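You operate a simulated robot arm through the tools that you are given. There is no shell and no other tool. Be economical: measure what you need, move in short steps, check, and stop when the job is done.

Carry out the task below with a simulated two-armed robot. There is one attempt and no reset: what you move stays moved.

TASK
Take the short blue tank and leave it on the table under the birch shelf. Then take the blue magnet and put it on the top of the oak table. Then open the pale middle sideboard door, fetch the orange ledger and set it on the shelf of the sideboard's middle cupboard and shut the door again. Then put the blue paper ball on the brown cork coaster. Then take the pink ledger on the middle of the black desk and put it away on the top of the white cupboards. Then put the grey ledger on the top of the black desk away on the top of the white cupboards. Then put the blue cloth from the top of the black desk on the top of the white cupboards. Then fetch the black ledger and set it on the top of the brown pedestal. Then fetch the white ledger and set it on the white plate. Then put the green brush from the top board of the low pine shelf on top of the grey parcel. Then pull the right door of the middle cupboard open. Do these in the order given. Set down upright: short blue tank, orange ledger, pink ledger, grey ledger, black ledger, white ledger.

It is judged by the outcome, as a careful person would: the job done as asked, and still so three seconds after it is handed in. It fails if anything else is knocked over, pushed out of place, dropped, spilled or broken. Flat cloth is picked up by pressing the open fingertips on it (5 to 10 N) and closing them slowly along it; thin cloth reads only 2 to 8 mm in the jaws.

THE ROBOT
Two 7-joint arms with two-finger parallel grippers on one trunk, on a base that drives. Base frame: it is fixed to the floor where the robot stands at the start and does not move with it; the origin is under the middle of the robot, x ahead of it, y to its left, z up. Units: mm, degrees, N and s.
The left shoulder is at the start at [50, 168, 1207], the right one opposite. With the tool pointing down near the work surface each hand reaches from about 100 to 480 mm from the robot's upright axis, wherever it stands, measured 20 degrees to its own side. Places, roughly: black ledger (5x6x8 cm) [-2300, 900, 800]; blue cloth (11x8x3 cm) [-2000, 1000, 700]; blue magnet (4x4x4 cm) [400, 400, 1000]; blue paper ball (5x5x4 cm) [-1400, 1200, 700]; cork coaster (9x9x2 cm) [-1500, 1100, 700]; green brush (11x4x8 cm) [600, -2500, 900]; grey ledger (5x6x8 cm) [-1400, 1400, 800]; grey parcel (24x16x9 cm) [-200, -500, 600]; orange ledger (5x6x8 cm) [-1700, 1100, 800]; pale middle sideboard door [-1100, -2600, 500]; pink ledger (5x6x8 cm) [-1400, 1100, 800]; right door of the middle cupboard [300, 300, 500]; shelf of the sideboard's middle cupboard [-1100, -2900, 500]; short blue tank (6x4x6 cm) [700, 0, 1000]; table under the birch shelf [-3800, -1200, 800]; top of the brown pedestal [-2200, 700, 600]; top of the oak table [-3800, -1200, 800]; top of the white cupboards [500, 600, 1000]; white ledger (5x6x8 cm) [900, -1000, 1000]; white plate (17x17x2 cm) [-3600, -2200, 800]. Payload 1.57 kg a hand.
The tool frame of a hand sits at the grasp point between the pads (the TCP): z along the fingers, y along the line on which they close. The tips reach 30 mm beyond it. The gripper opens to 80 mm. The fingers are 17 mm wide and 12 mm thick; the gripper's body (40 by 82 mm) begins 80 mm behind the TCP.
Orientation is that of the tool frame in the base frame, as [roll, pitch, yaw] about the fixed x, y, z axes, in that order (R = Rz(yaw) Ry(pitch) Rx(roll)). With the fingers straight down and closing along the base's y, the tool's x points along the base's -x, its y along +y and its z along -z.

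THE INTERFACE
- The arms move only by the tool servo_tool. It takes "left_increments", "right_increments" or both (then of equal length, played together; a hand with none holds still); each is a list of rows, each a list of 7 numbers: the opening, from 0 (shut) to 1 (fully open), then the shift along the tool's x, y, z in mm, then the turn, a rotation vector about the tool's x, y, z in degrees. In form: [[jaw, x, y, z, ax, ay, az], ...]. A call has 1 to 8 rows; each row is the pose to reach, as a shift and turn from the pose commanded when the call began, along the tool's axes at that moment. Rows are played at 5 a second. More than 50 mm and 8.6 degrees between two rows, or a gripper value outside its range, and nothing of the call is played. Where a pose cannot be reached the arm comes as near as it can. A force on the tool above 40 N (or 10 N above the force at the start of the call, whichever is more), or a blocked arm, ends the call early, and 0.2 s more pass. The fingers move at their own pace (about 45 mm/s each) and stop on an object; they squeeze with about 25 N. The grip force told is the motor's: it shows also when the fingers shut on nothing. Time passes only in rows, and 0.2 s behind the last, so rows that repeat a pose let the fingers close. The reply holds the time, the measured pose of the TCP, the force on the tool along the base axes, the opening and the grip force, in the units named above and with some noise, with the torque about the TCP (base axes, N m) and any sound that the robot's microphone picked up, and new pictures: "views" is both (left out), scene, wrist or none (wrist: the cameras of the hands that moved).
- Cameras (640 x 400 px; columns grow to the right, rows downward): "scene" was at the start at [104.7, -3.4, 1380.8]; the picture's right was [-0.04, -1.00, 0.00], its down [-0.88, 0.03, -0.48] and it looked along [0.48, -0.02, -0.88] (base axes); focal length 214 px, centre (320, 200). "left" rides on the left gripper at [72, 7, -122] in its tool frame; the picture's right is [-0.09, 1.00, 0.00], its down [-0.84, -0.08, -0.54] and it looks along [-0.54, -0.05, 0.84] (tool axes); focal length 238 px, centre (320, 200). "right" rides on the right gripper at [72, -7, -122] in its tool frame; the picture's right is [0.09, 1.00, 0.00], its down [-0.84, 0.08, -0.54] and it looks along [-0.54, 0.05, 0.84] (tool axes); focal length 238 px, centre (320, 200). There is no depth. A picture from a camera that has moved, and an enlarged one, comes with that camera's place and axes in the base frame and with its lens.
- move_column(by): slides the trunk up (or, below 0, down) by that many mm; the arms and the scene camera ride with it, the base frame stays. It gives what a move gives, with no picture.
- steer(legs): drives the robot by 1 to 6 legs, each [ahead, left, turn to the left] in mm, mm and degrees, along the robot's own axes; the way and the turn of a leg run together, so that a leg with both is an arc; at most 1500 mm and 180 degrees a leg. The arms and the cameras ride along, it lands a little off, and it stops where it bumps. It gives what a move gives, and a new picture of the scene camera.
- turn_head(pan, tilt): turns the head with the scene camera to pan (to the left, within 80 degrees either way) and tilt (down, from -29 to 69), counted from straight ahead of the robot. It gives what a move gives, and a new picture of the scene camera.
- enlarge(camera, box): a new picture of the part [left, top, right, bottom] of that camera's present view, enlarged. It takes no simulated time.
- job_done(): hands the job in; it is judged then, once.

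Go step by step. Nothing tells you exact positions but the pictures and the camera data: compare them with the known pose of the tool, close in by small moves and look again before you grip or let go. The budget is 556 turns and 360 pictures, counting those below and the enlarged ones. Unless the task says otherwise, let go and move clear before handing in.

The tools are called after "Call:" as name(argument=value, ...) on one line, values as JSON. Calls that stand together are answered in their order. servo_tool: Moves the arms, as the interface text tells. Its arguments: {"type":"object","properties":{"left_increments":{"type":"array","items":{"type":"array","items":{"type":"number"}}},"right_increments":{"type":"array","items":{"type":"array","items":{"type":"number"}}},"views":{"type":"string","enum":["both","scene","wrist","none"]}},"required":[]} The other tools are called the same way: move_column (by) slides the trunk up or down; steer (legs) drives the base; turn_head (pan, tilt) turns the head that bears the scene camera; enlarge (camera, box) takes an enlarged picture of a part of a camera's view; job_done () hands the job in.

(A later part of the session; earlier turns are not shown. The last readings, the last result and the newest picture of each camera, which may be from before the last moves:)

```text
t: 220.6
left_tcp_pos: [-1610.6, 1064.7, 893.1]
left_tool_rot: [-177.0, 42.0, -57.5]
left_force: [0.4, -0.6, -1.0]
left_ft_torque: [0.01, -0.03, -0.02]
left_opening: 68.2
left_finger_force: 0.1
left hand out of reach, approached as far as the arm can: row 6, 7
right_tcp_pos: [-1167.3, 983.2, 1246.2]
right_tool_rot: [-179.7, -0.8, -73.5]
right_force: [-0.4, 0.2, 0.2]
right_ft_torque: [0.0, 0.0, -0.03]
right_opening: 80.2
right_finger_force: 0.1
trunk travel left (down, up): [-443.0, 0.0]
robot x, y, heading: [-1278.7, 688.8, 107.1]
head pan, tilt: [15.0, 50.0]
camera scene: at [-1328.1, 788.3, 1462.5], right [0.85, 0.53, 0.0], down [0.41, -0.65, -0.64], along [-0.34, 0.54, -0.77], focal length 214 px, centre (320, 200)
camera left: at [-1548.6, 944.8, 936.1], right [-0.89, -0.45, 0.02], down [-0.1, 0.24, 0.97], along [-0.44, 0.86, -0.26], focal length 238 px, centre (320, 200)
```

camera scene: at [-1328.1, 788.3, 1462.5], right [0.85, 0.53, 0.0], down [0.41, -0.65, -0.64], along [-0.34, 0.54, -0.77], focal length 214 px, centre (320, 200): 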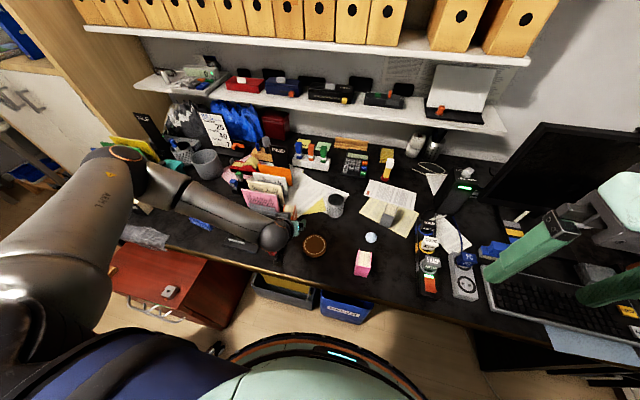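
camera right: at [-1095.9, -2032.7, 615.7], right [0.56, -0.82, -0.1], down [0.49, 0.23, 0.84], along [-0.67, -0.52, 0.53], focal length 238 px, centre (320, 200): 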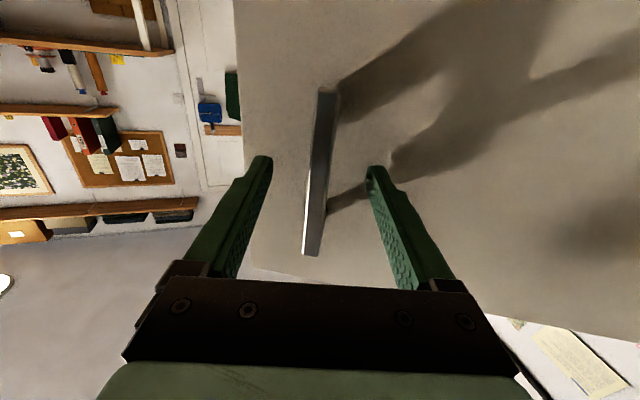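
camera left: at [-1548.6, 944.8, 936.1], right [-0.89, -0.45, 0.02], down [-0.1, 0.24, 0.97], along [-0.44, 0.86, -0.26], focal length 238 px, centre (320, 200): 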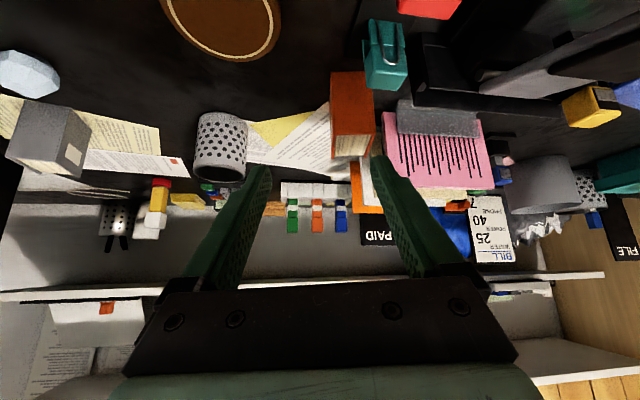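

The arm is too folded here; I'll back up 70 mm for a comfortable reach, then re-approach.

Call:
steer(legs=[[-70, 0, 0]])

Call:
servo_tool(left_increments=[[0.85, 0, 0, 15, 0, 0, 0], [0.85, 0, 0, 35, 0, 0, 0], [0.85, 0, 0, 35, 0, 0, 0]], views="wrist")

```text
t: 221.6
left_tcp_pos: [-1588.8, 994.7, 894.5]
left_tool_rot: [-177.0, 41.9, -57.6]
left_force: [-0.2, -1.0, 0.4]
left_ft_torque: [0.0, -0.02, 0.03]
left_opening: 68.1
left_finger_force: 0.0
right_tcp_pos: [-1144.2, 913.4, 1246.2]
right_tool_rot: [-179.7, -0.7, -73.6]
right_force: [0.6, 0.4, -0.5]
right_ft_torque: [0.01, 0.01, -0.04]
right_opening: 79.9
right_finger_force: 0.0
trunk travel left (down, up): [-443.0, 0.0]
robot x, y, heading: [-1251.5, 615.1, 106.5]
head pan, tilt: [15.0, 50.0]
camera scene: at [-1306.1, 718.2, 1462.6], right [0.85, 0.53, 0.0], down [0.41, -0.65, -0.64], along [-0.34, 0.55, -0.77], focal length 214 px, centre (320, 200)
```

scene: 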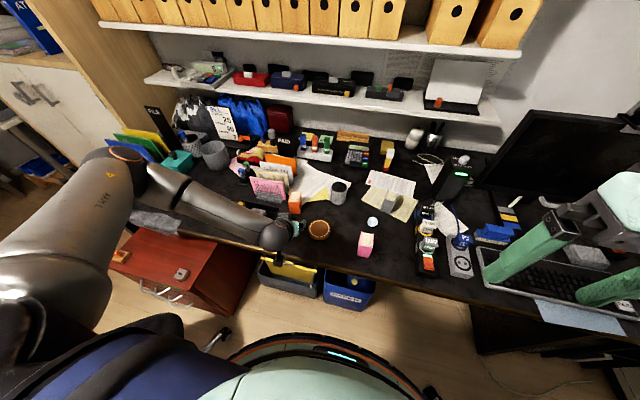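

```text
t: 222.4
left_tcp_pos: [-1598.9, 1018.2, 867.2]
left_tool_rot: [-177.1, 41.9, -57.8]
left_force: [0.3, 0.1, -0.6]
left_ft_torque: [0.01, 0.0, 0.0]
left_opening: 67.8
left_finger_force: 0.1
right_tcp_pos: [-1144.1, 914.0, 1245.8]
right_tool_rot: [-179.6, -0.8, -73.6]
right_force: [-0.2, -0.4, 0.3]
right_ft_torque: [-0.02, 0.01, -0.02]
right_opening: 79.9
right_finger_force: 0.1
trunk travel left (down, up): [-443.0, 0.0]
robot x, y, heading: [-1251.4, 618.4, 107.1]
head pan, tilt: [15.0, 50.0]
camera left: at [-1537.9, 897.5, 910.0], right [-0.89, -0.45, 0.02], down [-0.1, 0.25, 0.96], along [-0.44, 0.86, -0.26], focal length 238 px, centre (320, 200)
```

left: 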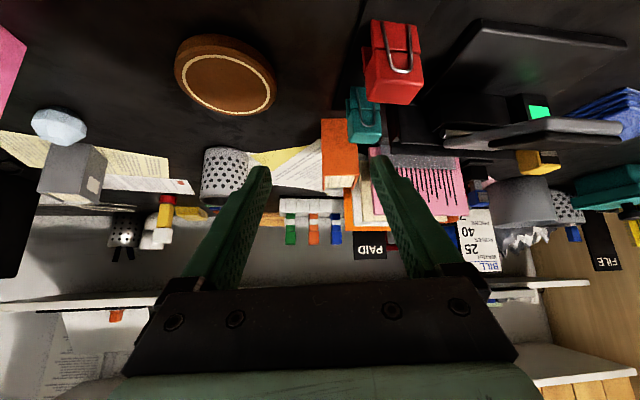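

Front face of the orange ledger is squarely ahead. Moving in along the tool axis to ~60 mm short and checking side clearances.

Call:
servo_tool(left_increments=[[0.85, -20, 5, 20, 0, 0, 0], [0.85, -40, 10, 40, 0, 0, 0], [0.85, -55, 14, 65, 0, 0, 0], [0.85, -55, 14, 75, 0, 0, 0]], views="wrist")

```text
t: 223.4
left_tcp_pos: [-1656.1, 1088.1, 846.8]
left_tool_rot: [-177.1, 41.9, -57.7]
left_force: [0.2, -0.2, -0.4]
left_ft_torque: [-0.04, 0.02, 0.02]
left_opening: 67.8
left_finger_force: 0.1
right_tcp_pos: [-1144.9, 913.8, 1245.4]
right_tool_rot: [-179.7, -0.7, -73.6]
right_force: [0.3, -0.1, 0.1]
right_ft_torque: [0.03, -0.02, 0.01]
right_opening: 80.0
right_finger_force: 0.0
trunk travel left (down, up): [-443.0, 0.0]
robot x, y, heading: [-1249.7, 617.3, 106.9]
head pan, tilt: [15.0, 50.0]
camera left: at [-1595.6, 968.7, 890.7], right [-0.9, -0.44, 0.02], down [-0.1, 0.25, 0.96], along [-0.43, 0.86, -0.26], focal length 238 px, centre (320, 200)
```

left: 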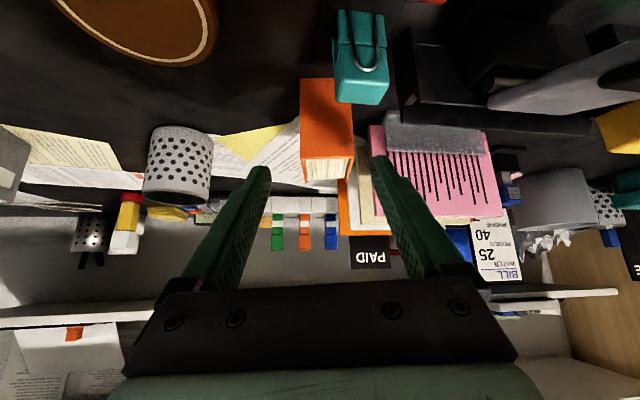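

Left gap to the pink stand is tight, so I'll narrow the opening to 56 mm, centre by 5 mm and advance in two steps.

Call:
servo_tool(left_increments=[[0.7, 0, 3, 0, 0, 0, 0], [0.7, 0, 5, 10, 0, 0, 0], [0.7, 0, 5, 25, 0, 0, 0], [0.7, 0, 5, 30, 0, 0, 0]], views="wrist")

```text
t: 224.4
left_tcp_pos: [-1671.9, 1103.4, 824.2]
left_tool_rot: [-177.1, 41.8, -57.6]
left_force: [-1.3, -0.1, 1.0]
left_ft_torque: [0.0, 0.0, 0.02]
left_opening: 55.9
left_finger_force: 0.0
right_tcp_pos: [-1145.1, 914.6, 1246.5]
right_tool_rot: [-179.8, -0.8, -73.6]
right_force: [-0.1, -0.9, 0.4]
right_ft_torque: [-0.02, 0.02, 0.0]
right_opening: 80.0
right_finger_force: 0.1
trunk travel left (down, up): [-443.0, 0.0]
robot x, y, heading: [-1251.8, 615.6, 106.8]
head pan, tilt: [15.0, 50.0]
camera left: at [-1609.7, 983.8, 867.0], right [-0.9, -0.45, 0.02], down [-0.1, 0.25, 0.96], along [-0.44, 0.86, -0.26], focal length 238 px, centre (320, 200)
```

left: 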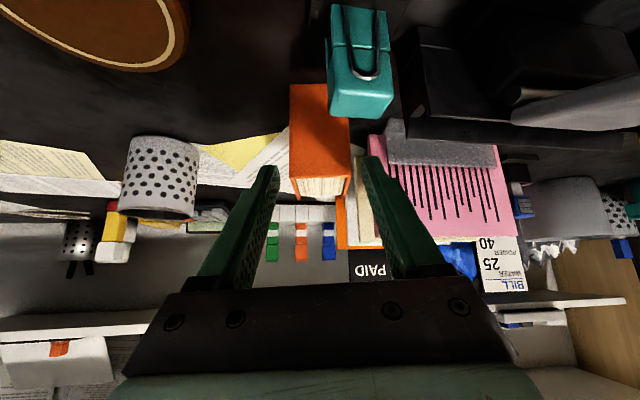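

Call:
servo_tool(left_increments=[[0.7, 0, 0, 10, 0, 0, 0], [0.7, 0, 0, 20, 0, 0, 0], [0.7, 0, 0, 27, 0, 0, 0], [0.7, 0, 0, 27, 0, 0, 0]], views="wrist")

```text
t: 225.4
left_tcp_pos: [-1678.6, 1119.1, 803.5]
left_tool_rot: [-177.1, 41.9, -57.7]
left_force: [0.2, -0.2, 0.3]
left_ft_torque: [0.0, -0.02, 0.08]
left_opening: 56.0
left_finger_force: 0.0
right_tcp_pos: [-1144.2, 915.2, 1246.0]
right_tool_rot: [-179.7, -0.8, -73.6]
right_force: [0.3, 0.1, -0.8]
right_ft_torque: [-0.01, -0.04, -0.03]
right_opening: 79.9
right_finger_force: 0.1
trunk travel left (down, up): [-443.0, 0.0]
robot x, y, heading: [-1254.0, 616.9, 107.3]
head pan, tilt: [15.0, 50.0]
camera left: at [-1616.1, 999.4, 846.7], right [-0.9, -0.45, 0.02], down [-0.1, 0.25, 0.96], along [-0.43, 0.86, -0.26], focal length 238 px, centre (320, 200)
```

left: 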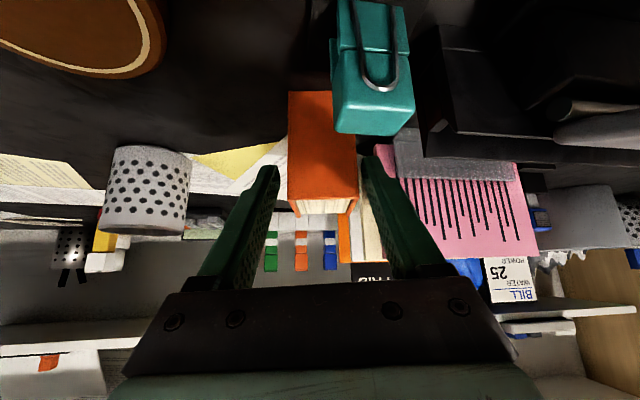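

Call:
servo_tool(left_increments=[[0.4, 0, 0, 0, 0, 0, 0], [0.3, 0, 0, 0, 0, 0, 0], [0, 0, 0, 0, 0, 0, 0], [0, 0, 0, 0, 0, 0, 0]], views="wrist")

```text
t: 226.4
left_tcp_pos: [-1678.6, 1120.7, 803.0]
left_tool_rot: [-177.2, 41.9, -57.7]
left_force: [-1.1, -0.2, 0.1]
left_ft_torque: [-0.11, 0.08, -0.01]
left_opening: 44.3
left_finger_force: 24.7
right_tcp_pos: [-1145.6, 914.2, 1245.6]
right_tool_rot: [-179.7, -0.8, -73.6]
right_force: [0.0, 0.7, 0.6]
right_ft_torque: [0.0, -0.01, -0.03]
right_opening: 80.0
right_finger_force: 0.0
trunk travel left (down, up): [-443.0, 0.0]
robot x, y, heading: [-1256.1, 615.0, 107.0]
head pan, tilt: [15.0, 50.0]
camera left: at [-1616.4, 999.4, 846.7], right [-0.9, -0.45, 0.02], down [-0.1, 0.25, 0.96], along [-0.44, 0.86, -0.26], focal length 238 px, centre (320, 200)
```

left: 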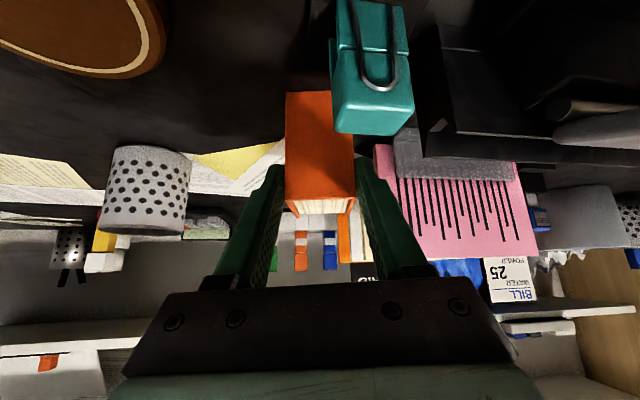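

Gripped (44 mm). Lifting straight up.

Call:
servo_tool(left_increments=[[0, -13, 0, -15, 0, 0, 0], [0, -40, 0, -45, 0, 0, 0], [0, -67, 0, -74, 0, 0, 0], [0, -94, 0, -104, 0, 0, 0], [0, -120, 0, -134, 0, 0, 0]], views="wrist")

```text
t: 227.6
left_tcp_pos: [-1682.2, 1115.3, 984.9]
left_tool_rot: [-177.1, 41.9, -57.7]
left_force: [0.3, -0.3, -3.1]
left_ft_torque: [-0.08, -0.05, -0.01]
left_opening: 43.6
left_finger_force: 25.3
right_tcp_pos: [-1145.8, 913.0, 1247.0]
right_tool_rot: [-179.7, -0.8, -73.7]
right_force: [-1.1, 0.2, 1.0]
right_ft_torque: [0.0, 0.01, -0.01]
right_opening: 80.1
right_finger_force: 0.1
trunk travel left (down, up): [-443.0, 0.0]
robot x, y, heading: [-1251.8, 615.2, 107.0]
head pan, tilt: [15.0, 50.0]
camera left: at [-1621.1, 995.6, 1027.6], right [-0.89, -0.45, 0.02], down [-0.1, 0.25, 0.96], along [-0.44, 0.86, -0.26], focal length 238 px, centre (320, 200)
```

left: 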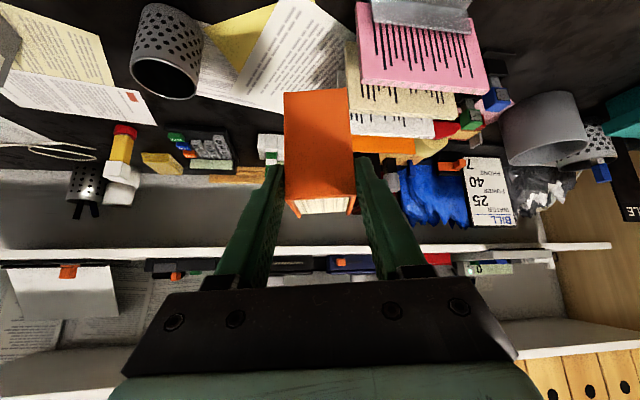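

Held upright. I'll draw the hand in, back out between the chairs, and turn round toward the sideboard.

Call:
servo_tool(left_increments=[[0, 10, -25, -30, 0, 0, 0], [0, 20, -50, -60, 0, 0, 0], [0, 40, -75, -90, 0, 0, 0], [0, 60, -100, -110, 0, 0, 0]], views="none")

Call:
steer(legs=[[-650, 0, -1], [-250, 0, 0], [0, 0, 90], [0, 0, 90]])

```text
t: 228.6
left_tcp_pos: [-1540.6, 1063.7, 1029.8]
left_tool_rot: [-177.2, 41.8, -57.7]
left_force: [0.3, 0.1, -1.7]
left_ft_torque: [-0.09, -0.08, 0.0]
left_opening: 43.8
left_finger_force: 25.6
right_tcp_pos: [-1144.7, 913.3, 1246.3]
right_tool_rot: [-179.8, -0.9, -73.6]
right_force: [0.5, 0.4, -0.7]
right_ft_torque: [-0.02, 0.01, 0.0]
right_opening: 80.0
right_finger_force: 0.1
trunk travel left (down, up): [-443.0, 0.0]
robot x, y, heading: [-1251.7, 618.0, 107.3]
head pan, tilt: [15.0, 50.0]
```

```text
t: 241.4
left_tcp_pos: [-706.9, -702.1, 1030.7]
left_tool_rot: [-177.1, 41.7, 122.3]
left_force: [0.7, -0.1, -3.1]
left_ft_torque: [0.06, 0.05, 0.04]
left_opening: 43.5
left_finger_force: 24.7
right_tcp_pos: [-1103.7, -552.8, 1246.1]
right_tool_rot: [-179.7, -0.8, 106.6]
right_force: [-0.1, 0.4, 0.2]
right_ft_torque: [0.01, 0.01, 0.01]
right_opening: 80.0
right_finger_force: 0.0
trunk travel left (down, up): [-443.0, 0.0]
robot x, y, heading: [-995.8, -255.2, -73.0]
head pan, tilt: [15.0, 50.0]
camera scene: at [-941.9, -360.2, 1462.5], right [-0.85, -0.53, 0.0], down [-0.41, 0.65, -0.64], along [0.34, -0.54, -0.77], focal length 214 px, centre (320, 200)
```

scene: 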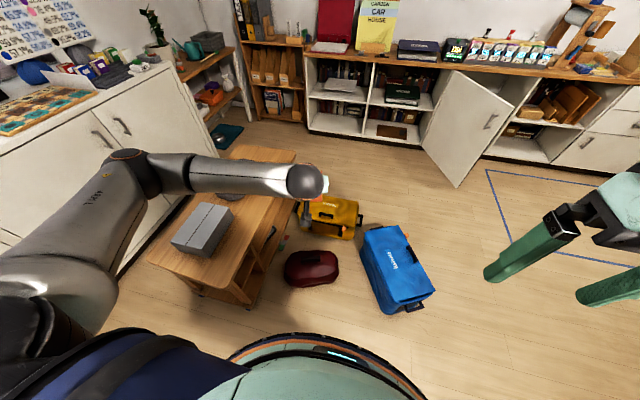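

Clear view: the door stands open ~65°. I'll drive round the blue bag to stand in front of the cupboard's right half.

Call:
steer(legs=[[0, 0, -1], [0, -700, 0], [500, -420, 0], [450, 0, 0]])

Call:
turn_head(pan=0, tilt=30)

```text
t: 251.1
left_tcp_pos: [-1484.1, -1936.2, 1029.7]
left_tool_rot: [-177.2, 41.8, 122.8]
left_force: [-0.9, 0.5, -2.2]
left_ft_torque: [0.08, 0.0, 0.03]
left_opening: 43.5
left_finger_force: 25.6
right_tcp_pos: [-1880.6, -1790.2, 1246.9]
right_tool_rot: [-179.7, -0.8, 106.7]
right_force: [-0.8, 0.0, -0.2]
right_ft_torque: [0.03, 0.0, -0.02]
right_opening: 79.9
right_finger_force: 0.0
trunk travel left (down, up): [-443.0, 0.0]
robot x, y, heading: [-1774.7, -1491.8, -72.3]
head pan, tilt: [15.0, 50.0]
camera scene: at [-1721.6, -1597.1, 1462.4], right [-0.84, -0.54, 0.0], down [-0.41, 0.65, -0.64], along [0.35, -0.54, -0.77], focal length 214 px, centre (320, 200)
```

scene: 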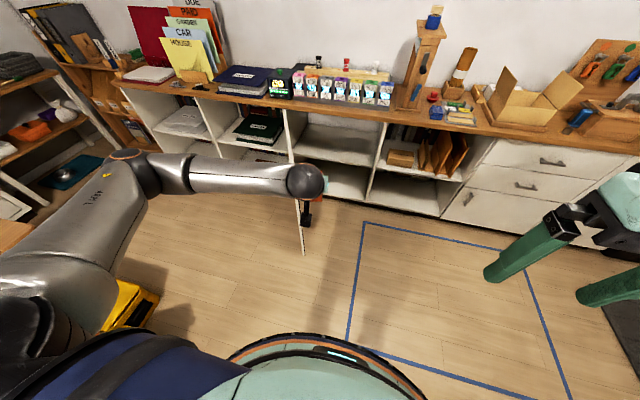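

```text
t: 251.9
left_tcp_pos: [-1483.5, -1937.8, 1030.0]
left_tool_rot: [-177.1, 41.9, 122.8]
left_force: [0.3, 0.2, -2.5]
left_ft_torque: [0.06, 0.04, 0.01]
left_opening: 43.6
left_finger_force: 25.1
right_tcp_pos: [-1880.7, -1791.3, 1246.0]
right_tool_rot: [-179.8, -0.7, 106.9]
right_force: [-0.7, 0.2, -0.8]
right_ft_torque: [0.02, -0.03, 0.01]
right_opening: 80.0
right_finger_force: 0.1
trunk travel left (down, up): [-443.0, 0.0]
robot x, y, heading: [-1772.0, -1489.9, -72.6]
head pan, tilt: [0.0, 30.0]
camera scene: at [-1735.9, -1617.9, 1491.9], right [-0.95, -0.3, 0.0], down [-0.15, 0.48, -0.87], along [0.26, -0.83, -0.5], focal length 214 px, centre (320, 200)
```

scene: 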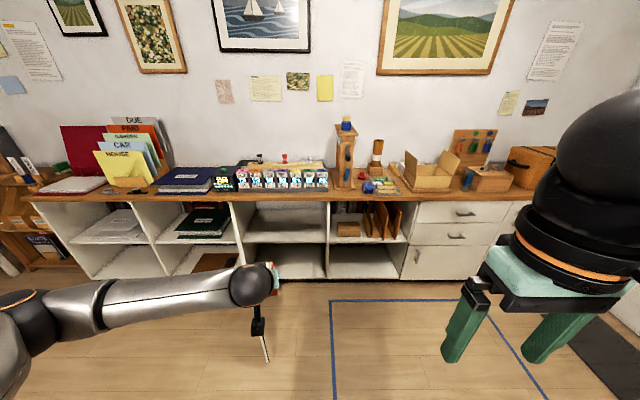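

I'll rotate the hand to point straight into the cupboard, then lower the trunk and look inside.

Call:
servo_tool(left_increments=[[0, 0, 0, 0, 3.3, 0, 3.7], [0, 0, 0, 0, 6.7, 0, 7.4], [0, 0, 0, 0, 10.7, 0, 11.9]], views="none")

Call:
move_column(by=-400)

Call:
turn_head(pan=10, tilt=20)

```text
t: 252.7
left_tcp_pos: [-1483.8, -1935.9, 1029.9]
left_tool_rot: [-177.3, 42.4, 106.6]
left_force: [0.2, -0.1, -3.1]
left_ft_torque: [0.06, 0.03, 0.04]
left_opening: 43.6
left_finger_force: 25.0
right_tcp_pos: [-1879.8, -1789.9, 1246.5]
right_tool_rot: [-179.7, -0.8, 107.0]
right_force: [-0.1, 0.1, -0.6]
right_ft_torque: [-0.05, 0.01, 0.02]
right_opening: 79.8
right_finger_force: 0.0
trunk travel left (down, up): [-443.0, 0.0]
robot x, y, heading: [-1775.9, -1489.9, -72.6]
head pan, tilt: [0.0, 30.0]
```

```text
t: 256.6
left_tcp_pos: [-1483.5, -1934.4, 630.4]
left_tool_rot: [-177.2, 42.3, 106.8]
left_force: [-0.5, 0.0, -3.2]
left_ft_torque: [0.09, 0.01, -0.01]
left_opening: 43.6
left_finger_force: 24.9
right_tcp_pos: [-1880.5, -1789.8, 845.9]
right_tool_rot: [-179.8, -0.8, 106.9]
right_force: [-0.4, 0.5, 0.2]
right_ft_torque: [-0.02, 0.01, 0.01]
right_opening: 80.1
right_finger_force: 0.0
trunk travel left (down, up): [-43.0, 400.0]
robot x, y, heading: [-1775.9, -1492.2, -72.3]
head pan, tilt: [0.0, 30.0]
```

```text
t: 257.3
left_tcp_pos: [-1483.0, -1935.9, 629.6]
left_tool_rot: [-177.2, 42.3, 106.8]
left_force: [-0.5, 0.0, -2.3]
left_ft_torque: [0.07, 0.04, 0.02]
left_opening: 43.8
left_finger_force: 25.0
right_tcp_pos: [-1880.3, -1790.6, 845.4]
right_tool_rot: [-179.7, -0.8, 106.8]
right_force: [-0.3, -0.1, 0.4]
right_ft_torque: [0.0, -0.03, 0.03]
right_opening: 79.7
right_finger_force: 0.1
trunk travel left (down, up): [-43.0, 400.0]
robot x, y, heading: [-1776.4, -1486.9, -72.6]
head pan, tilt: [10.0, 20.0]
camera scene: at [-1720.2, -1614.2, 1108.0], right [-0.89, -0.46, 0.0], down [-0.16, 0.3, -0.94], along [0.43, -0.83, -0.34], focal length 214 px, centre (320, 200)
```

scene: 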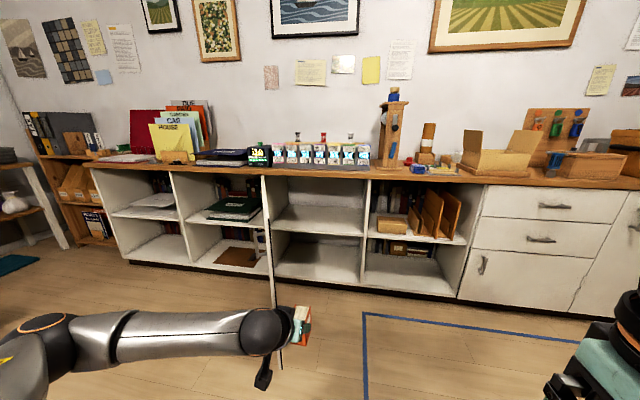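

Shelf top is near z 466 and the compartment is about 350 high. The left elbow sticks out, so I'll extend the hand forward to straighten the arm and check.

Call:
servo_tool(left_increments=[[0, -30, 0, 27, 0, 0, 0], [0, -60, 0, 54, 0, 0, 0], [0, -90, 0, 80, 0, 0, 0], [0, -118, 0, 106, 0, 0, 0]], views="none")

Call:
turn_head(pan=45, tilt=40)

```text
t: 258.3
left_tcp_pos: [-1442.7, -2089.6, 631.4]
left_tool_rot: [-177.3, 42.4, 106.7]
left_force: [0.0, -0.4, -2.1]
left_ft_torque: [0.07, 0.03, 0.0]
left_opening: 43.3
left_finger_force: 25.4
right_tcp_pos: [-1879.2, -1791.1, 845.6]
right_tool_rot: [-179.8, -0.7, 106.8]
right_force: [-0.3, -0.2, 0.5]
right_ft_torque: [0.0, 0.0, 0.03]
right_opening: 80.0
right_finger_force: 0.0
trunk travel left (down, up): [-43.0, 400.0]
robot x, y, heading: [-1771.6, -1494.9, -72.2]
head pan, tilt: [10.0, 20.0]
```

```text
t: 259.3
left_tcp_pos: [-1442.5, -2089.2, 632.0]
left_tool_rot: [-177.1, 42.3, 106.9]
left_force: [0.2, 0.0, -2.9]
left_ft_torque: [0.08, -0.01, 0.02]
left_opening: 43.8
left_finger_force: 25.0
right_tcp_pos: [-1880.5, -1789.5, 845.5]
right_tool_rot: [-179.7, -0.8, 106.9]
right_force: [0.6, -0.4, -0.3]
right_ft_torque: [0.0, 0.0, 0.01]
right_opening: 80.1
right_finger_force: 0.1
trunk travel left (down, up): [-43.0, 400.0]
robot x, y, heading: [-1775.8, -1491.6, -72.5]
head pan, tilt: [45.0, 40.0]
camera scene: at [-1687.8, -1570.9, 1076.7], right [-0.46, -0.89, 0.0], down [-0.57, 0.3, -0.77], along [0.68, -0.35, -0.64], focal length 214 px, centre (320, 200)
```

scene: 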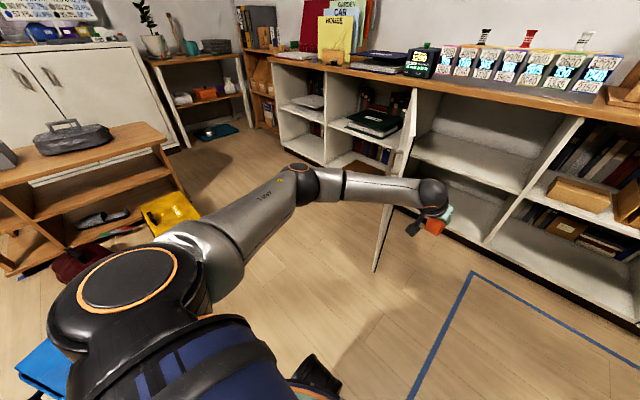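

The elbow juts ~365 mm left, so I'll first sidestep right to clear the door's edge, go forward past it, then step back left.

Call:
steer(legs=[[0, 0, -1.5], [0, -130, 0], [500, 0, 0]])

```text
t: 263.5
left_tcp_pos: [-1460.6, -2623.2, 632.6]
left_tool_rot: [-177.3, 42.4, 104.5]
left_force: [0.1, 0.1, -2.6]
left_ft_torque: [0.11, 0.0, 0.0]
left_opening: 43.8
left_finger_force: 24.8
right_tcp_pos: [-1884.4, -2308.3, 845.6]
right_tool_rot: [-179.7, -0.8, 104.7]
right_force: [-0.7, 0.2, 0.0]
right_ft_torque: [-0.01, -0.03, 0.0]
right_opening: 80.1
right_finger_force: 0.0
trunk travel left (down, up): [-43.0, 400.0]
robot x, y, heading: [-1766.2, -2010.3, -75.0]
head pan, tilt: [45.0, 40.0]
camera scene: at [-1683.2, -2096.0, 1076.6], right [-0.5, -0.87, 0.0], down [-0.56, 0.32, -0.77], along [0.66, -0.38, -0.64], focal length 214 px, centre (320, 200)
```

scene: 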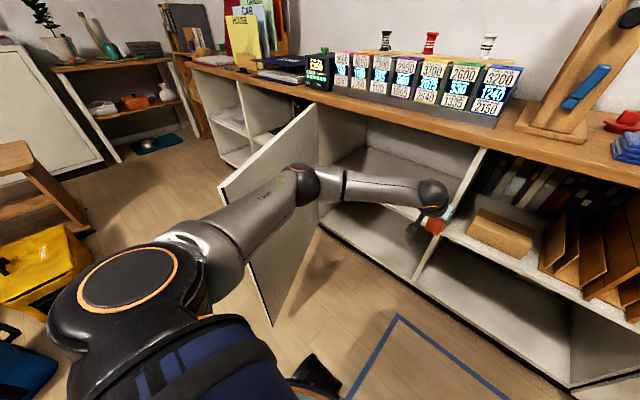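

Past the door edge. Now step left 75 and forward in small legs.

Call:
steer(legs=[[0, 75, 1], [70, 20, 0]])

Call:
turn_head(pan=25, tilt=40)

```text
t: 265.2
left_tcp_pos: [-1336.5, -2656.7, 632.6]
left_tool_rot: [-177.2, 42.3, 105.7]
left_force: [-0.2, -0.5, -1.2]
left_ft_torque: [0.1, 0.02, -0.03]
left_opening: 43.7
left_finger_force: 24.9
right_tcp_pos: [-1768.9, -2350.5, 847.5]
right_tool_rot: [-179.7, -0.8, 105.8]
right_force: [-0.7, 0.2, -0.3]
right_ft_torque: [0.02, 0.0, 0.02]
right_opening: 80.1
right_finger_force: 0.1
trunk travel left (down, up): [-43.0, 400.0]
robot x, y, heading: [-1656.3, -2054.4, -73.6]
head pan, tilt: [45.0, 40.0]
camera scene: at [-1570.9, -2135.0, 1076.6], right [-0.48, -0.88, 0.0], down [-0.56, 0.31, -0.77], along [0.67, -0.37, -0.64], focal length 214 px, centre (320, 200)
```

scene: 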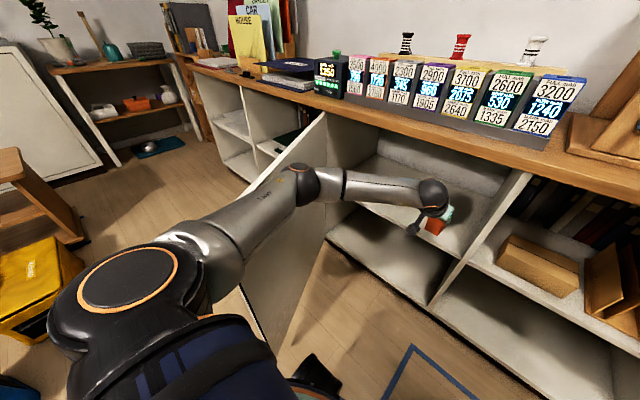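

```text
t: 266.0
left_tcp_pos: [-1336.8, -2655.7, 631.9]
left_tool_rot: [-177.2, 42.4, 105.7]
left_force: [0.3, -0.7, -3.4]
left_ft_torque: [0.1, 0.04, 0.0]
left_opening: 43.5
left_finger_force: 24.8
right_tcp_pos: [-1767.8, -2350.7, 845.5]
right_tool_rot: [-179.7, -0.9, 105.7]
right_force: [-0.7, 0.4, -0.8]
right_ft_torque: [0.01, 0.03, -0.01]
right_opening: 80.0
right_finger_force: 0.1
trunk travel left (down, up): [-43.0, 400.0]
robot x, y, heading: [-1659.4, -2057.3, -73.6]
head pan, tilt: [25.0, 40.0]
camera scene: at [-1589.2, -2158.1, 1076.6], right [-0.75, -0.66, 0.0], down [-0.43, 0.48, -0.77], along [0.51, -0.57, -0.64], focal length 214 px, centre (320, 200)
```

scene: 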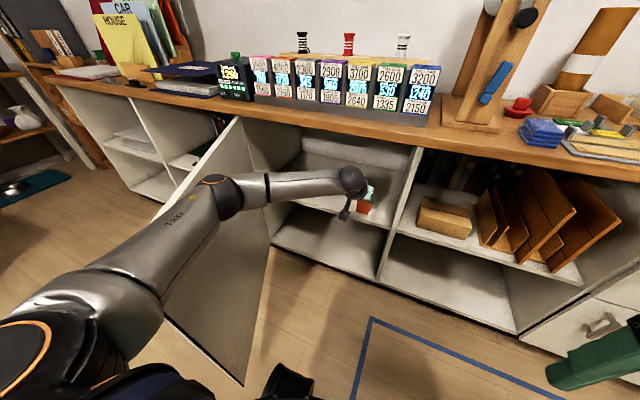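

The hand is lined up with the open bay. Lower it to just above shelf height, then advance into the cupboard.

Call:
servo_tool(left_increments=[[0, 24, 0, 26, 0, 0, 0], [0, 48.6, 0, 53, 0, 0, 0], [0, 48.6, 0, 53, 0, 0, 0]], views="wrist")

```text
t: 266.8
left_tcp_pos: [-1340.5, -2656.0, 561.5]
left_tool_rot: [-177.1, 42.4, 105.8]
left_force: [-0.6, -0.3, -1.6]
left_ft_torque: [0.08, 0.02, 0.0]
left_opening: 43.7
left_finger_force: 25.3
right_tcp_pos: [-1767.8, -2350.3, 845.9]
right_tool_rot: [-179.8, -0.9, 105.9]
right_force: [-0.4, -0.2, -0.4]
right_ft_torque: [0.02, -0.02, 0.03]
right_opening: 79.8
right_finger_force: 0.1
trunk travel left (down, up): [-43.0, 400.0]
robot x, y, heading: [-1658.6, -2053.7, -73.6]
head pan, tilt: [25.0, 40.0]
camera left: at [-1364.0, -2521.6, 603.1], right [0.98, 0.17, 0.03], down [0.02, -0.25, 0.97], along [0.17, -0.95, -0.25], focal length 238 px, centre (320, 200)
```

left: 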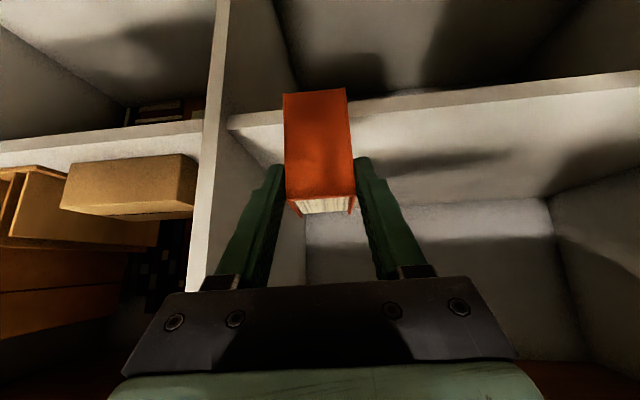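

The shelf edge is at v≈-2232; the bay is clear. Advance 125 mm with the base.

Call:
steer(legs=[[125, 0, 0]])

Call:
servo_tool(left_increments=[[0, 8, 0, 9, 0, 0, 0], [0, 13.5, 0, 14.8, 0, 0, 0]], views="wrist")

```text
t: 268.1
left_tcp_pos: [-1306.8, -2775.0, 562.3]
left_tool_rot: [-177.2, 42.4, 105.6]
left_force: [-0.5, -0.4, -2.8]
left_ft_torque: [0.06, 0.04, 0.02]
left_opening: 43.7
left_finger_force: 25.0
right_tcp_pos: [-1734.8, -2469.0, 845.5]
right_tool_rot: [-179.6, -0.8, 105.8]
right_force: [0.1, 0.2, -0.1]
right_ft_torque: [0.0, 0.01, 0.0]
right_opening: 79.9
right_finger_force: 0.1
trunk travel left (down, up): [-43.0, 400.0]
robot x, y, heading: [-1624.4, -2172.6, -73.7]
head pan, tilt: [25.0, 40.0]
camera scene: at [-1554.7, -2276.8, 1076.6], right [-0.75, -0.66, 0.0], down [-0.42, 0.48, -0.77], along [0.51, -0.58, -0.64], focal length 214 px, centre (320, 200)
```

scene: 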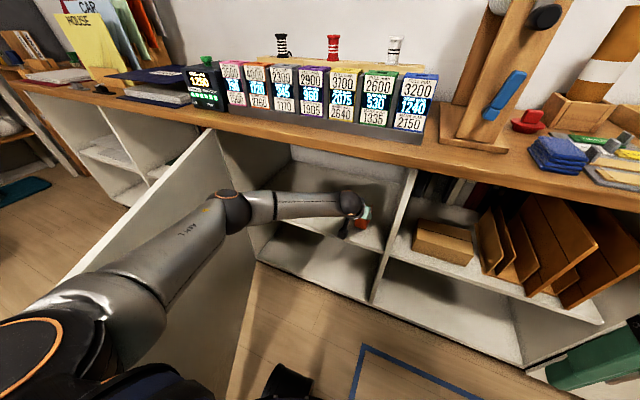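

```text
t: 268.7
left_tcp_pos: [-1308.1, -2774.3, 542.5]
left_tool_rot: [-177.2, 42.5, 105.8]
left_force: [-0.8, 0.4, -3.1]
left_ft_torque: [0.07, 0.0, 0.01]
left_opening: 43.5
left_finger_force: 24.8
right_tcp_pos: [-1732.6, -2470.7, 846.2]
right_tool_rot: [-179.7, -0.8, 105.7]
right_force: [-0.8, -0.7, -0.4]
right_ft_torque: [-0.01, 0.01, 0.03]
right_opening: 80.1
right_finger_force: 0.1
trunk travel left (down, up): [-43.0, 400.0]
robot x, y, heading: [-1622.1, -2173.5, -73.6]
head pan, tilt: [25.0, 40.0]
camera left: at [-1331.1, -2640.4, 583.8], right [0.98, 0.17, 0.03], down [0.02, -0.26, 0.97], along [0.17, -0.95, -0.25], focal length 238 px, centre (320, 200)
```

left: 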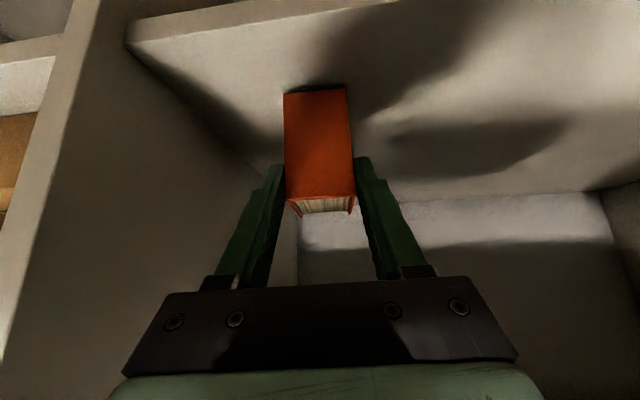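

Ledger is over the shelf; feel downward.

Call:
servo_tool(left_increments=[[0, 4, 0, 4.4, 0, 0, 0], [0, 8, 0, 8.8, 0, 0, 0]], views="none")

Call:
servo_tool(left_increments=[[0, 2.7, 0, 3, 0, 0, 0], [0, 2.7, 0, 3, 0, 0, 0]], views="none")

Call:
servo_tool(left_increments=[[0, 2.7, 0, 3, 0, 0, 0], [0, 2.7, 0, 3, 0, 0, 0]], views="wrist")

```text
t: 269.3
left_tcp_pos: [-1307.8, -2774.9, 535.5]
left_tool_rot: [-177.1, 42.7, 105.6]
left_force: [0.7, 3.4, 12.3]
left_ft_torque: [0.39, -0.29, 0.07]
left_opening: 43.6
left_finger_force: 24.5
right_tcp_pos: [-1733.5, -2467.7, 847.3]
right_tool_rot: [-179.7, -0.6, 105.7]
right_force: [-0.4, 0.2, -0.8]
right_ft_torque: [0.0, 0.01, -0.01]
right_opening: 80.0
right_finger_force: 0.0
trunk travel left (down, up): [-43.0, 400.0]
robot x, y, heading: [-1623.1, -2172.8, -73.6]
head pan, tilt: [25.0, 40.0]
```

```text
t: 269.9
left_tcp_pos: [-1307.1, -2777.1, 532.1]
left_tool_rot: [-177.2, 43.0, 105.5]
left_force: [0.9, -4.0, 20.5]
left_ft_torque: [-0.31, -0.54, 0.01]
left_opening: 43.6
left_finger_force: 25.5
right_tcp_pos: [-1734.4, -2468.3, 846.2]
right_tool_rot: [-179.7, -0.7, 105.7]
right_force: [-0.9, -0.1, -0.4]
right_ft_torque: [0.02, 0.01, 0.0]
right_opening: 80.0
right_finger_force: 0.1
trunk travel left (down, up): [-43.0, 400.0]
robot x, y, heading: [-1621.7, -2173.2, -73.7]
head pan, tilt: [25.0, 40.0]
```

```text
t: 270.5
left_tcp_pos: [-1307.8, -2775.3, 526.3]
left_tool_rot: [-177.2, 42.8, 105.6]
left_force: [1.8, 0.0, 21.3]
left_ft_torque: [-0.07, -0.59, 0.03]
left_opening: 43.6
left_finger_force: 25.0
right_tcp_pos: [-1733.7, -2468.3, 847.4]
right_tool_rot: [-179.7, -0.5, 105.8]
right_force: [0.0, 0.5, -0.5]
right_ft_torque: [0.01, 0.03, -0.01]
right_opening: 79.8
right_finger_force: 0.0
trunk travel left (down, up): [-43.0, 400.0]
robot x, y, heading: [-1618.5, -2175.5, -73.8]
head pan, tilt: [25.0, 40.0]
camera left: at [-1331.0, -2641.1, 567.4], right [0.98, 0.17, 0.03], down [0.02, -0.25, 0.97], along [0.17, -0.95, -0.25], focal length 238 px, centre (320, 200)
```

left: 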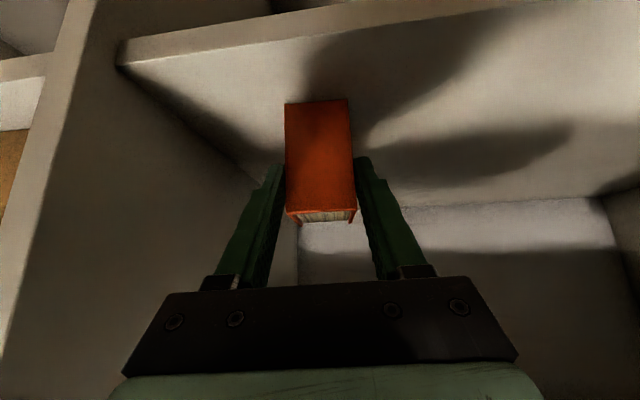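

Seated on the shelf. Ease pressure, open, and withdraw along the tool axis.

Call:
servo_tool(left_increments=[[0, -3, 0, -3.3, 0, 0, 0], [0.5, -3, 0, -3.3, 0, 0, 0], [0.75, -3, 0, -3.3, 0, 0, 0], [0.75, -3, 0, -3.3, 0, 0, 0], [0.75, -3, 0, -20, 0, 0, 0], [0.75, -3, 0, -50, 0, 0, 0], [0.75, -3, 0, -80, 0, 0, 0]], views="wrist")

```text
t: 272.1
left_tcp_pos: [-1316.1, -2726.0, 583.7]
left_tool_rot: [-177.2, 42.5, 105.4]
left_force: [-0.4, 0.9, 0.2]
left_ft_torque: [0.0, 0.02, 0.02]
left_opening: 60.2
left_finger_force: 0.1
right_tcp_pos: [-1733.3, -2468.6, 845.6]
right_tool_rot: [-179.6, -0.8, 105.7]
right_force: [0.4, 0.5, 0.1]
right_ft_torque: [0.0, 0.0, 0.04]
right_opening: 79.9
right_finger_force: 0.1
trunk travel left (down, up): [-43.0, 400.0]
robot x, y, heading: [-1622.4, -2175.4, -73.9]
head pan, tilt: [25.0, 40.0]
camera left: at [-1340.9, -2592.0, 624.3], right [0.99, 0.17, 0.03], down [0.02, -0.26, 0.97], along [0.17, -0.95, -0.25], focal length 238 px, centre (320, 200)
```

left: 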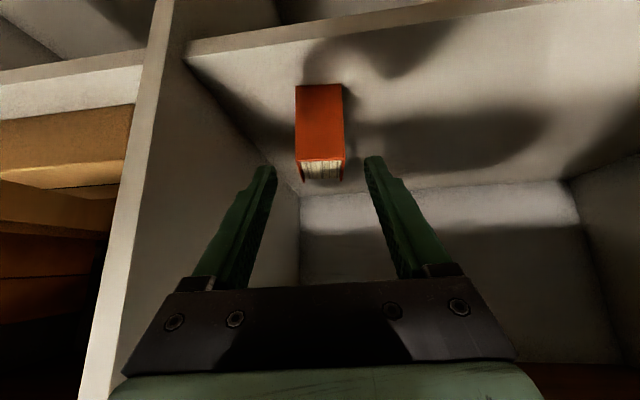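

The orange ledger stands upright on the shelf. Now back out the way I came, to get to the outer side of the door.

Call:
steer(legs=[[-190, 0, 0], [0, -85, 0], [-560, 0, 0], [0, 410, 0]])

Call:
servo_tool(left_increments=[[0, 0, 0, 0, 0, 0, 0], [0, 0, 0, 0, 0, 0, 0], [0, 0, 0, 0, 0, 0, 0], [0, 0, 0, 0, 0, 0, 0]], views="scene")

```text
t: 279.3
left_tcp_pos: [-1225.3, -1903.8, 582.8]
left_tool_rot: [-177.1, 42.4, 105.2]
left_force: [-1.0, 0.1, -0.3]
left_ft_torque: [0.03, -0.04, 0.04]
left_opening: 60.0
left_finger_force: 0.0
right_tcp_pos: [-1639.7, -1643.7, 846.2]
right_tool_rot: [-179.7, -0.7, 105.4]
right_force: [1.2, -0.6, -0.2]
right_ft_torque: [0.0, -0.01, 0.0]
right_opening: 80.0
right_finger_force: 0.0
trunk travel left (down, up): [-43.0, 400.0]
robot x, y, heading: [-1526.3, -1349.3, -74.0]
head pan, tilt: [25.0, 40.0]
camera scene: at [-1460.2, -1453.0, 1076.7], right [-0.76, -0.66, 0.0], down [-0.42, 0.49, -0.77], along [0.5, -0.58, -0.64], focal length 214 px, centre (320, 200)
```

scene: 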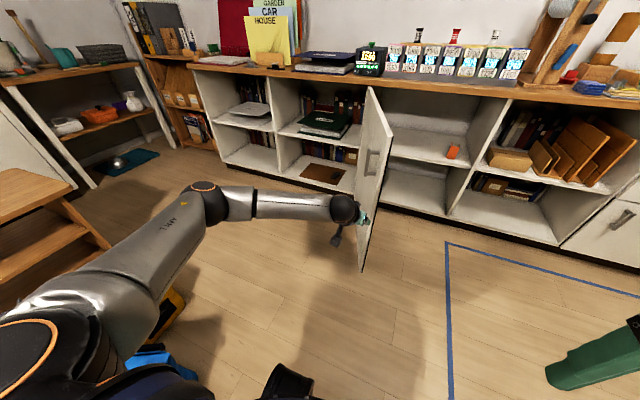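

```text
t: 280.3
left_tcp_pos: [-1225.1, -1903.5, 581.7]
left_tool_rot: [-177.3, 42.4, 105.2]
left_force: [-0.8, 0.1, 0.9]
left_ft_torque: [0.0, -0.01, 0.03]
left_opening: 0.4
left_finger_force: 15.6
right_tcp_pos: [-1640.3, -1644.3, 846.1]
right_tool_rot: [-179.6, -0.7, 105.3]
right_force: [0.5, 1.0, -0.2]
right_ft_torque: [0.02, 0.0, 0.01]
right_opening: 79.9
right_finger_force: 0.0
trunk travel left (down, up): [-43.0, 400.0]
robot x, y, heading: [-1527.3, -1347.0, -74.1]
head pan, tilt: [25.0, 40.0]
camera scene: at [-1460.1, -1453.0, 1076.7], right [-0.76, -0.66, 0.0], down [-0.42, 0.49, -0.77], along [0.5, -0.58, -0.64], focal length 214 px, centre (320, 200)
```

scene: 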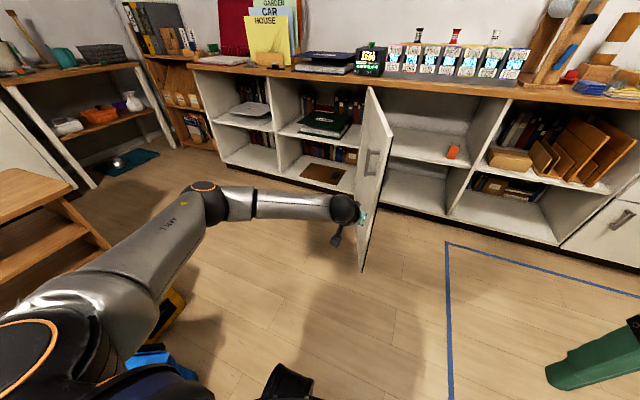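

I see the orange ledger on its shelf. Gripper closed; now push the door shut along its arc with the base.

Call:
steer(legs=[[245, 0, 0], [102, -151, 0]])

```text
t: 282.0
left_tcp_pos: [-1176.4, -2103.5, 581.1]
left_tool_rot: [-177.1, 42.0, 104.2]
left_force: [0.8, 0.2, -0.4]
left_ft_torque: [0.0, 0.03, 0.04]
left_opening: 0.1
left_finger_force: 21.8
right_tcp_pos: [-1583.3, -1847.4, 844.4]
right_tool_rot: [-179.7, -0.8, 105.2]
right_force: [0.5, -0.2, -0.1]
right_ft_torque: [-0.04, -0.01, 0.0]
right_opening: 80.1
right_finger_force: 0.1
trunk travel left (down, up): [-43.0, 400.0]
robot x, y, heading: [-1467.0, -1549.3, -74.1]
head pan, tilt: [25.0, 40.0]
stopped in leg 1: the force on the tool passed its limit (the readings are from after the stop); the commanded pose is now the measured one
camera scene: at [-1403.0, -1655.4, 1076.7], right [-0.76, -0.65, 0.0], down [-0.42, 0.49, -0.77], along [0.5, -0.58, -0.64], focal length 214 px, centre (320, 200)
```

scene: 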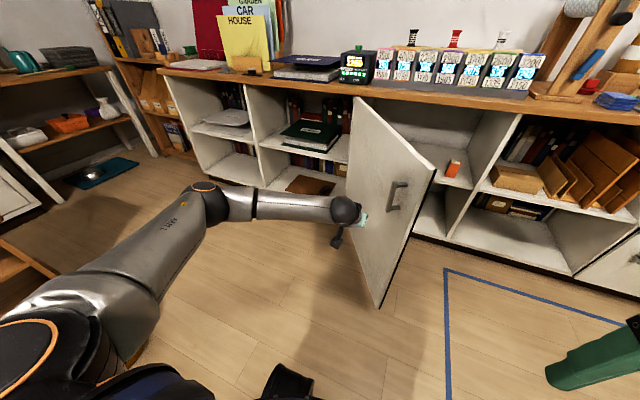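

Call:
steer(legs=[[45, -80, 0], [60, -80, 0]])

```text
t: 283.8
left_tcp_pos: [-1300.2, -2247.0, 581.4]
left_tool_rot: [-177.0, 42.1, 104.3]
left_force: [-0.3, -0.2, 0.7]
left_ft_torque: [0.0, 0.0, 0.0]
left_opening: 0.0
left_finger_force: 20.7
right_tcp_pos: [-1707.4, -1989.6, 847.0]
right_tool_rot: [-179.7, -0.8, 105.4]
right_force: [0.7, 0.3, -0.2]
right_ft_torque: [-0.01, 0.01, 0.01]
right_opening: 80.1
right_finger_force: 0.0
trunk travel left (down, up): [-43.0, 400.0]
robot x, y, heading: [-1594.4, -1691.8, -74.2]
head pan, tilt: [25.0, 40.0]
camera scene: at [-1527.9, -1798.9, 1076.7], right [-0.76, -0.66, 0.0], down [-0.42, 0.49, -0.77], along [0.5, -0.58, -0.64], focal length 214 px, centre (320, 200)
```

scene: 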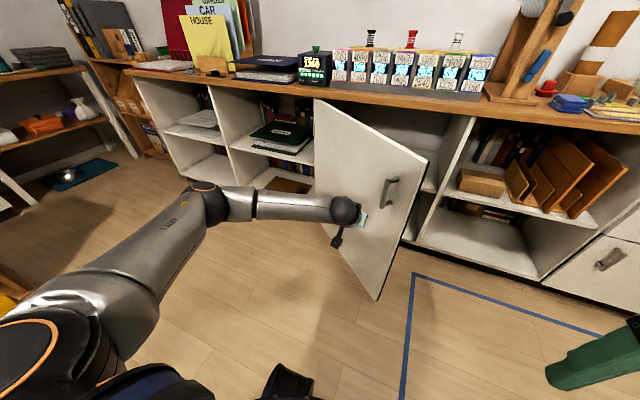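

Call:
steer(legs=[[90, -70, 0], [100, -60, 0]])

```text
t: 285.9
left_tcp_pos: [-1371.2, -2462.0, 581.7]
left_tool_rot: [-177.1, 42.1, 104.6]
left_force: [0.1, -0.9, -0.4]
left_ft_torque: [0.01, 0.02, -0.02]
left_opening: 0.0
left_finger_force: 21.2
right_tcp_pos: [-1779.6, -2206.2, 846.6]
right_tool_rot: [-179.7, -0.8, 105.7]
right_force: [-0.6, -0.5, 0.0]
right_ft_torque: [0.03, 0.0, 0.01]
right_opening: 79.9
right_finger_force: 0.2
trunk travel left (down, up): [-43.0, 400.0]
robot x, y, heading: [-1667.0, -1910.6, -74.0]
head pan, tilt: [25.0, 40.0]
camera scene: at [-1600.7, -2014.5, 1076.7], right [-0.75, -0.66, 0.0], down [-0.42, 0.48, -0.77], along [0.5, -0.58, -0.64], focal length 214 px, centre (320, 200)
```

scene: 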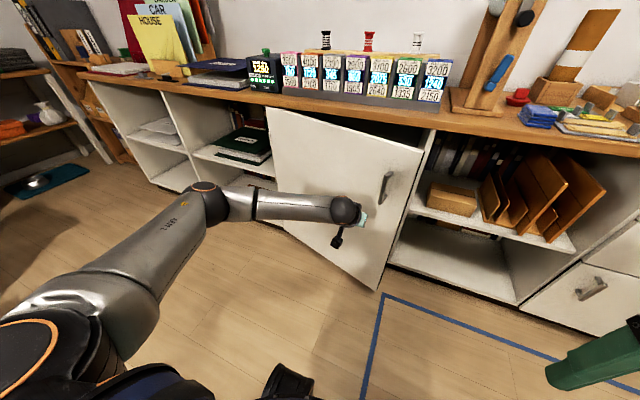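

Call:
steer(legs=[[100, 0, 0], [70, 0, 0]])

```text
t: 287.6
left_tcp_pos: [-1325.4, -2624.8, 581.7]
left_tool_rot: [-177.0, 42.1, 104.6]
left_force: [0.7, 0.9, 0.5]
left_ft_torque: [-0.02, 0.01, -0.01]
left_opening: 0.0
left_finger_force: 21.3
right_tcp_pos: [-1733.8, -2370.0, 846.1]
right_tool_rot: [-179.7, -0.9, 105.4]
right_force: [0.7, -0.2, -0.5]
right_ft_torque: [0.01, -0.01, 0.0]
right_opening: 80.2
right_finger_force: 0.0
trunk travel left (down, up): [-43.0, 400.0]
robot x, y, heading: [-1621.8, -2072.2, -73.9]
head pan, tilt: [25.0, 40.0]
camera scene: at [-1554.2, -2176.9, 1076.7], right [-0.75, -0.66, 0.0], down [-0.42, 0.48, -0.77], along [0.5, -0.58, -0.64], focal length 214 px, centre (320, 200)
```

scene: 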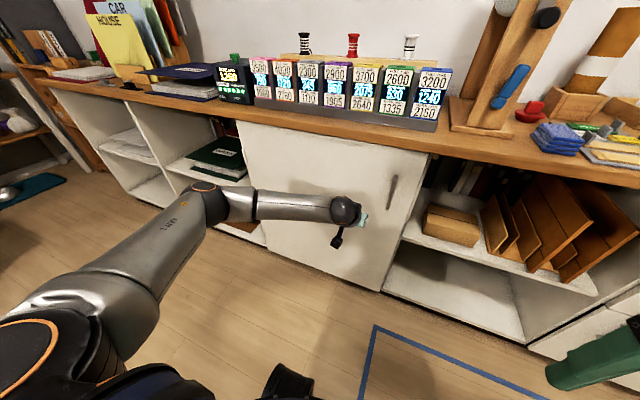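

Nearly closed. Finish with the arm gently pushing forward.

Call:
servo_tool(left_increments=[[0, -7, 0, 7, 0, 0, 0], [0, -15, 0, 13, 0, 0, 0], [0, -22, 0, 20, 0, 0, 0], [0, -30, 0, 27, 0, 0, 0], [0, -37, 0, 33, 0, 0, 0], [0, -44, 0, 40, 0, 0, 0]], views="scene")

```text
t: 288.9
left_tcp_pos: [-1317.6, -2669.6, 578.7]
left_tool_rot: [-177.1, 41.2, 104.7]
left_force: [-1.5, 1.8, -0.1]
left_ft_torque: [-0.14, -0.14, 0.11]
left_opening: 0.0
left_finger_force: 21.6
right_tcp_pos: [-1732.4, -2367.2, 846.5]
right_tool_rot: [-179.7, -0.7, 105.8]
right_force: [0.3, -0.2, 0.9]
right_ft_torque: [-0.02, 0.03, 0.0]
right_opening: 80.1
right_finger_force: 0.1
trunk travel left (down, up): [-43.0, 400.0]
robot x, y, heading: [-1621.1, -2070.2, -74.0]
head pan, tilt: [25.0, 40.0]
stopped in row 6 (left hand): the force on the tool passed its limit (the readings are from after the stop); the commanded pose is now the measured one
camera scene: at [-1554.3, -2175.6, 1076.8], right [-0.75, -0.66, 0.0], down [-0.42, 0.48, -0.77], along [0.5, -0.58, -0.64], focal length 214 px, centre (320, 200)
```

scene: 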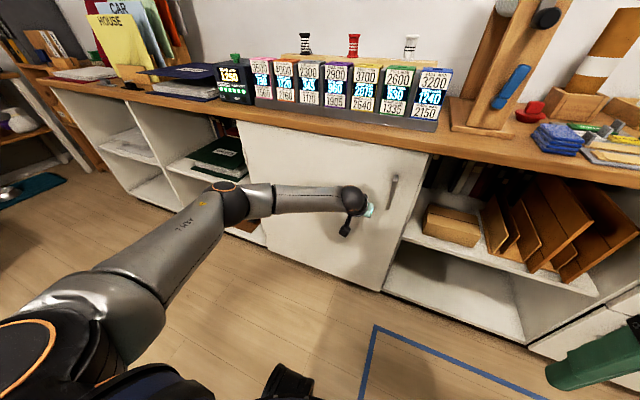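

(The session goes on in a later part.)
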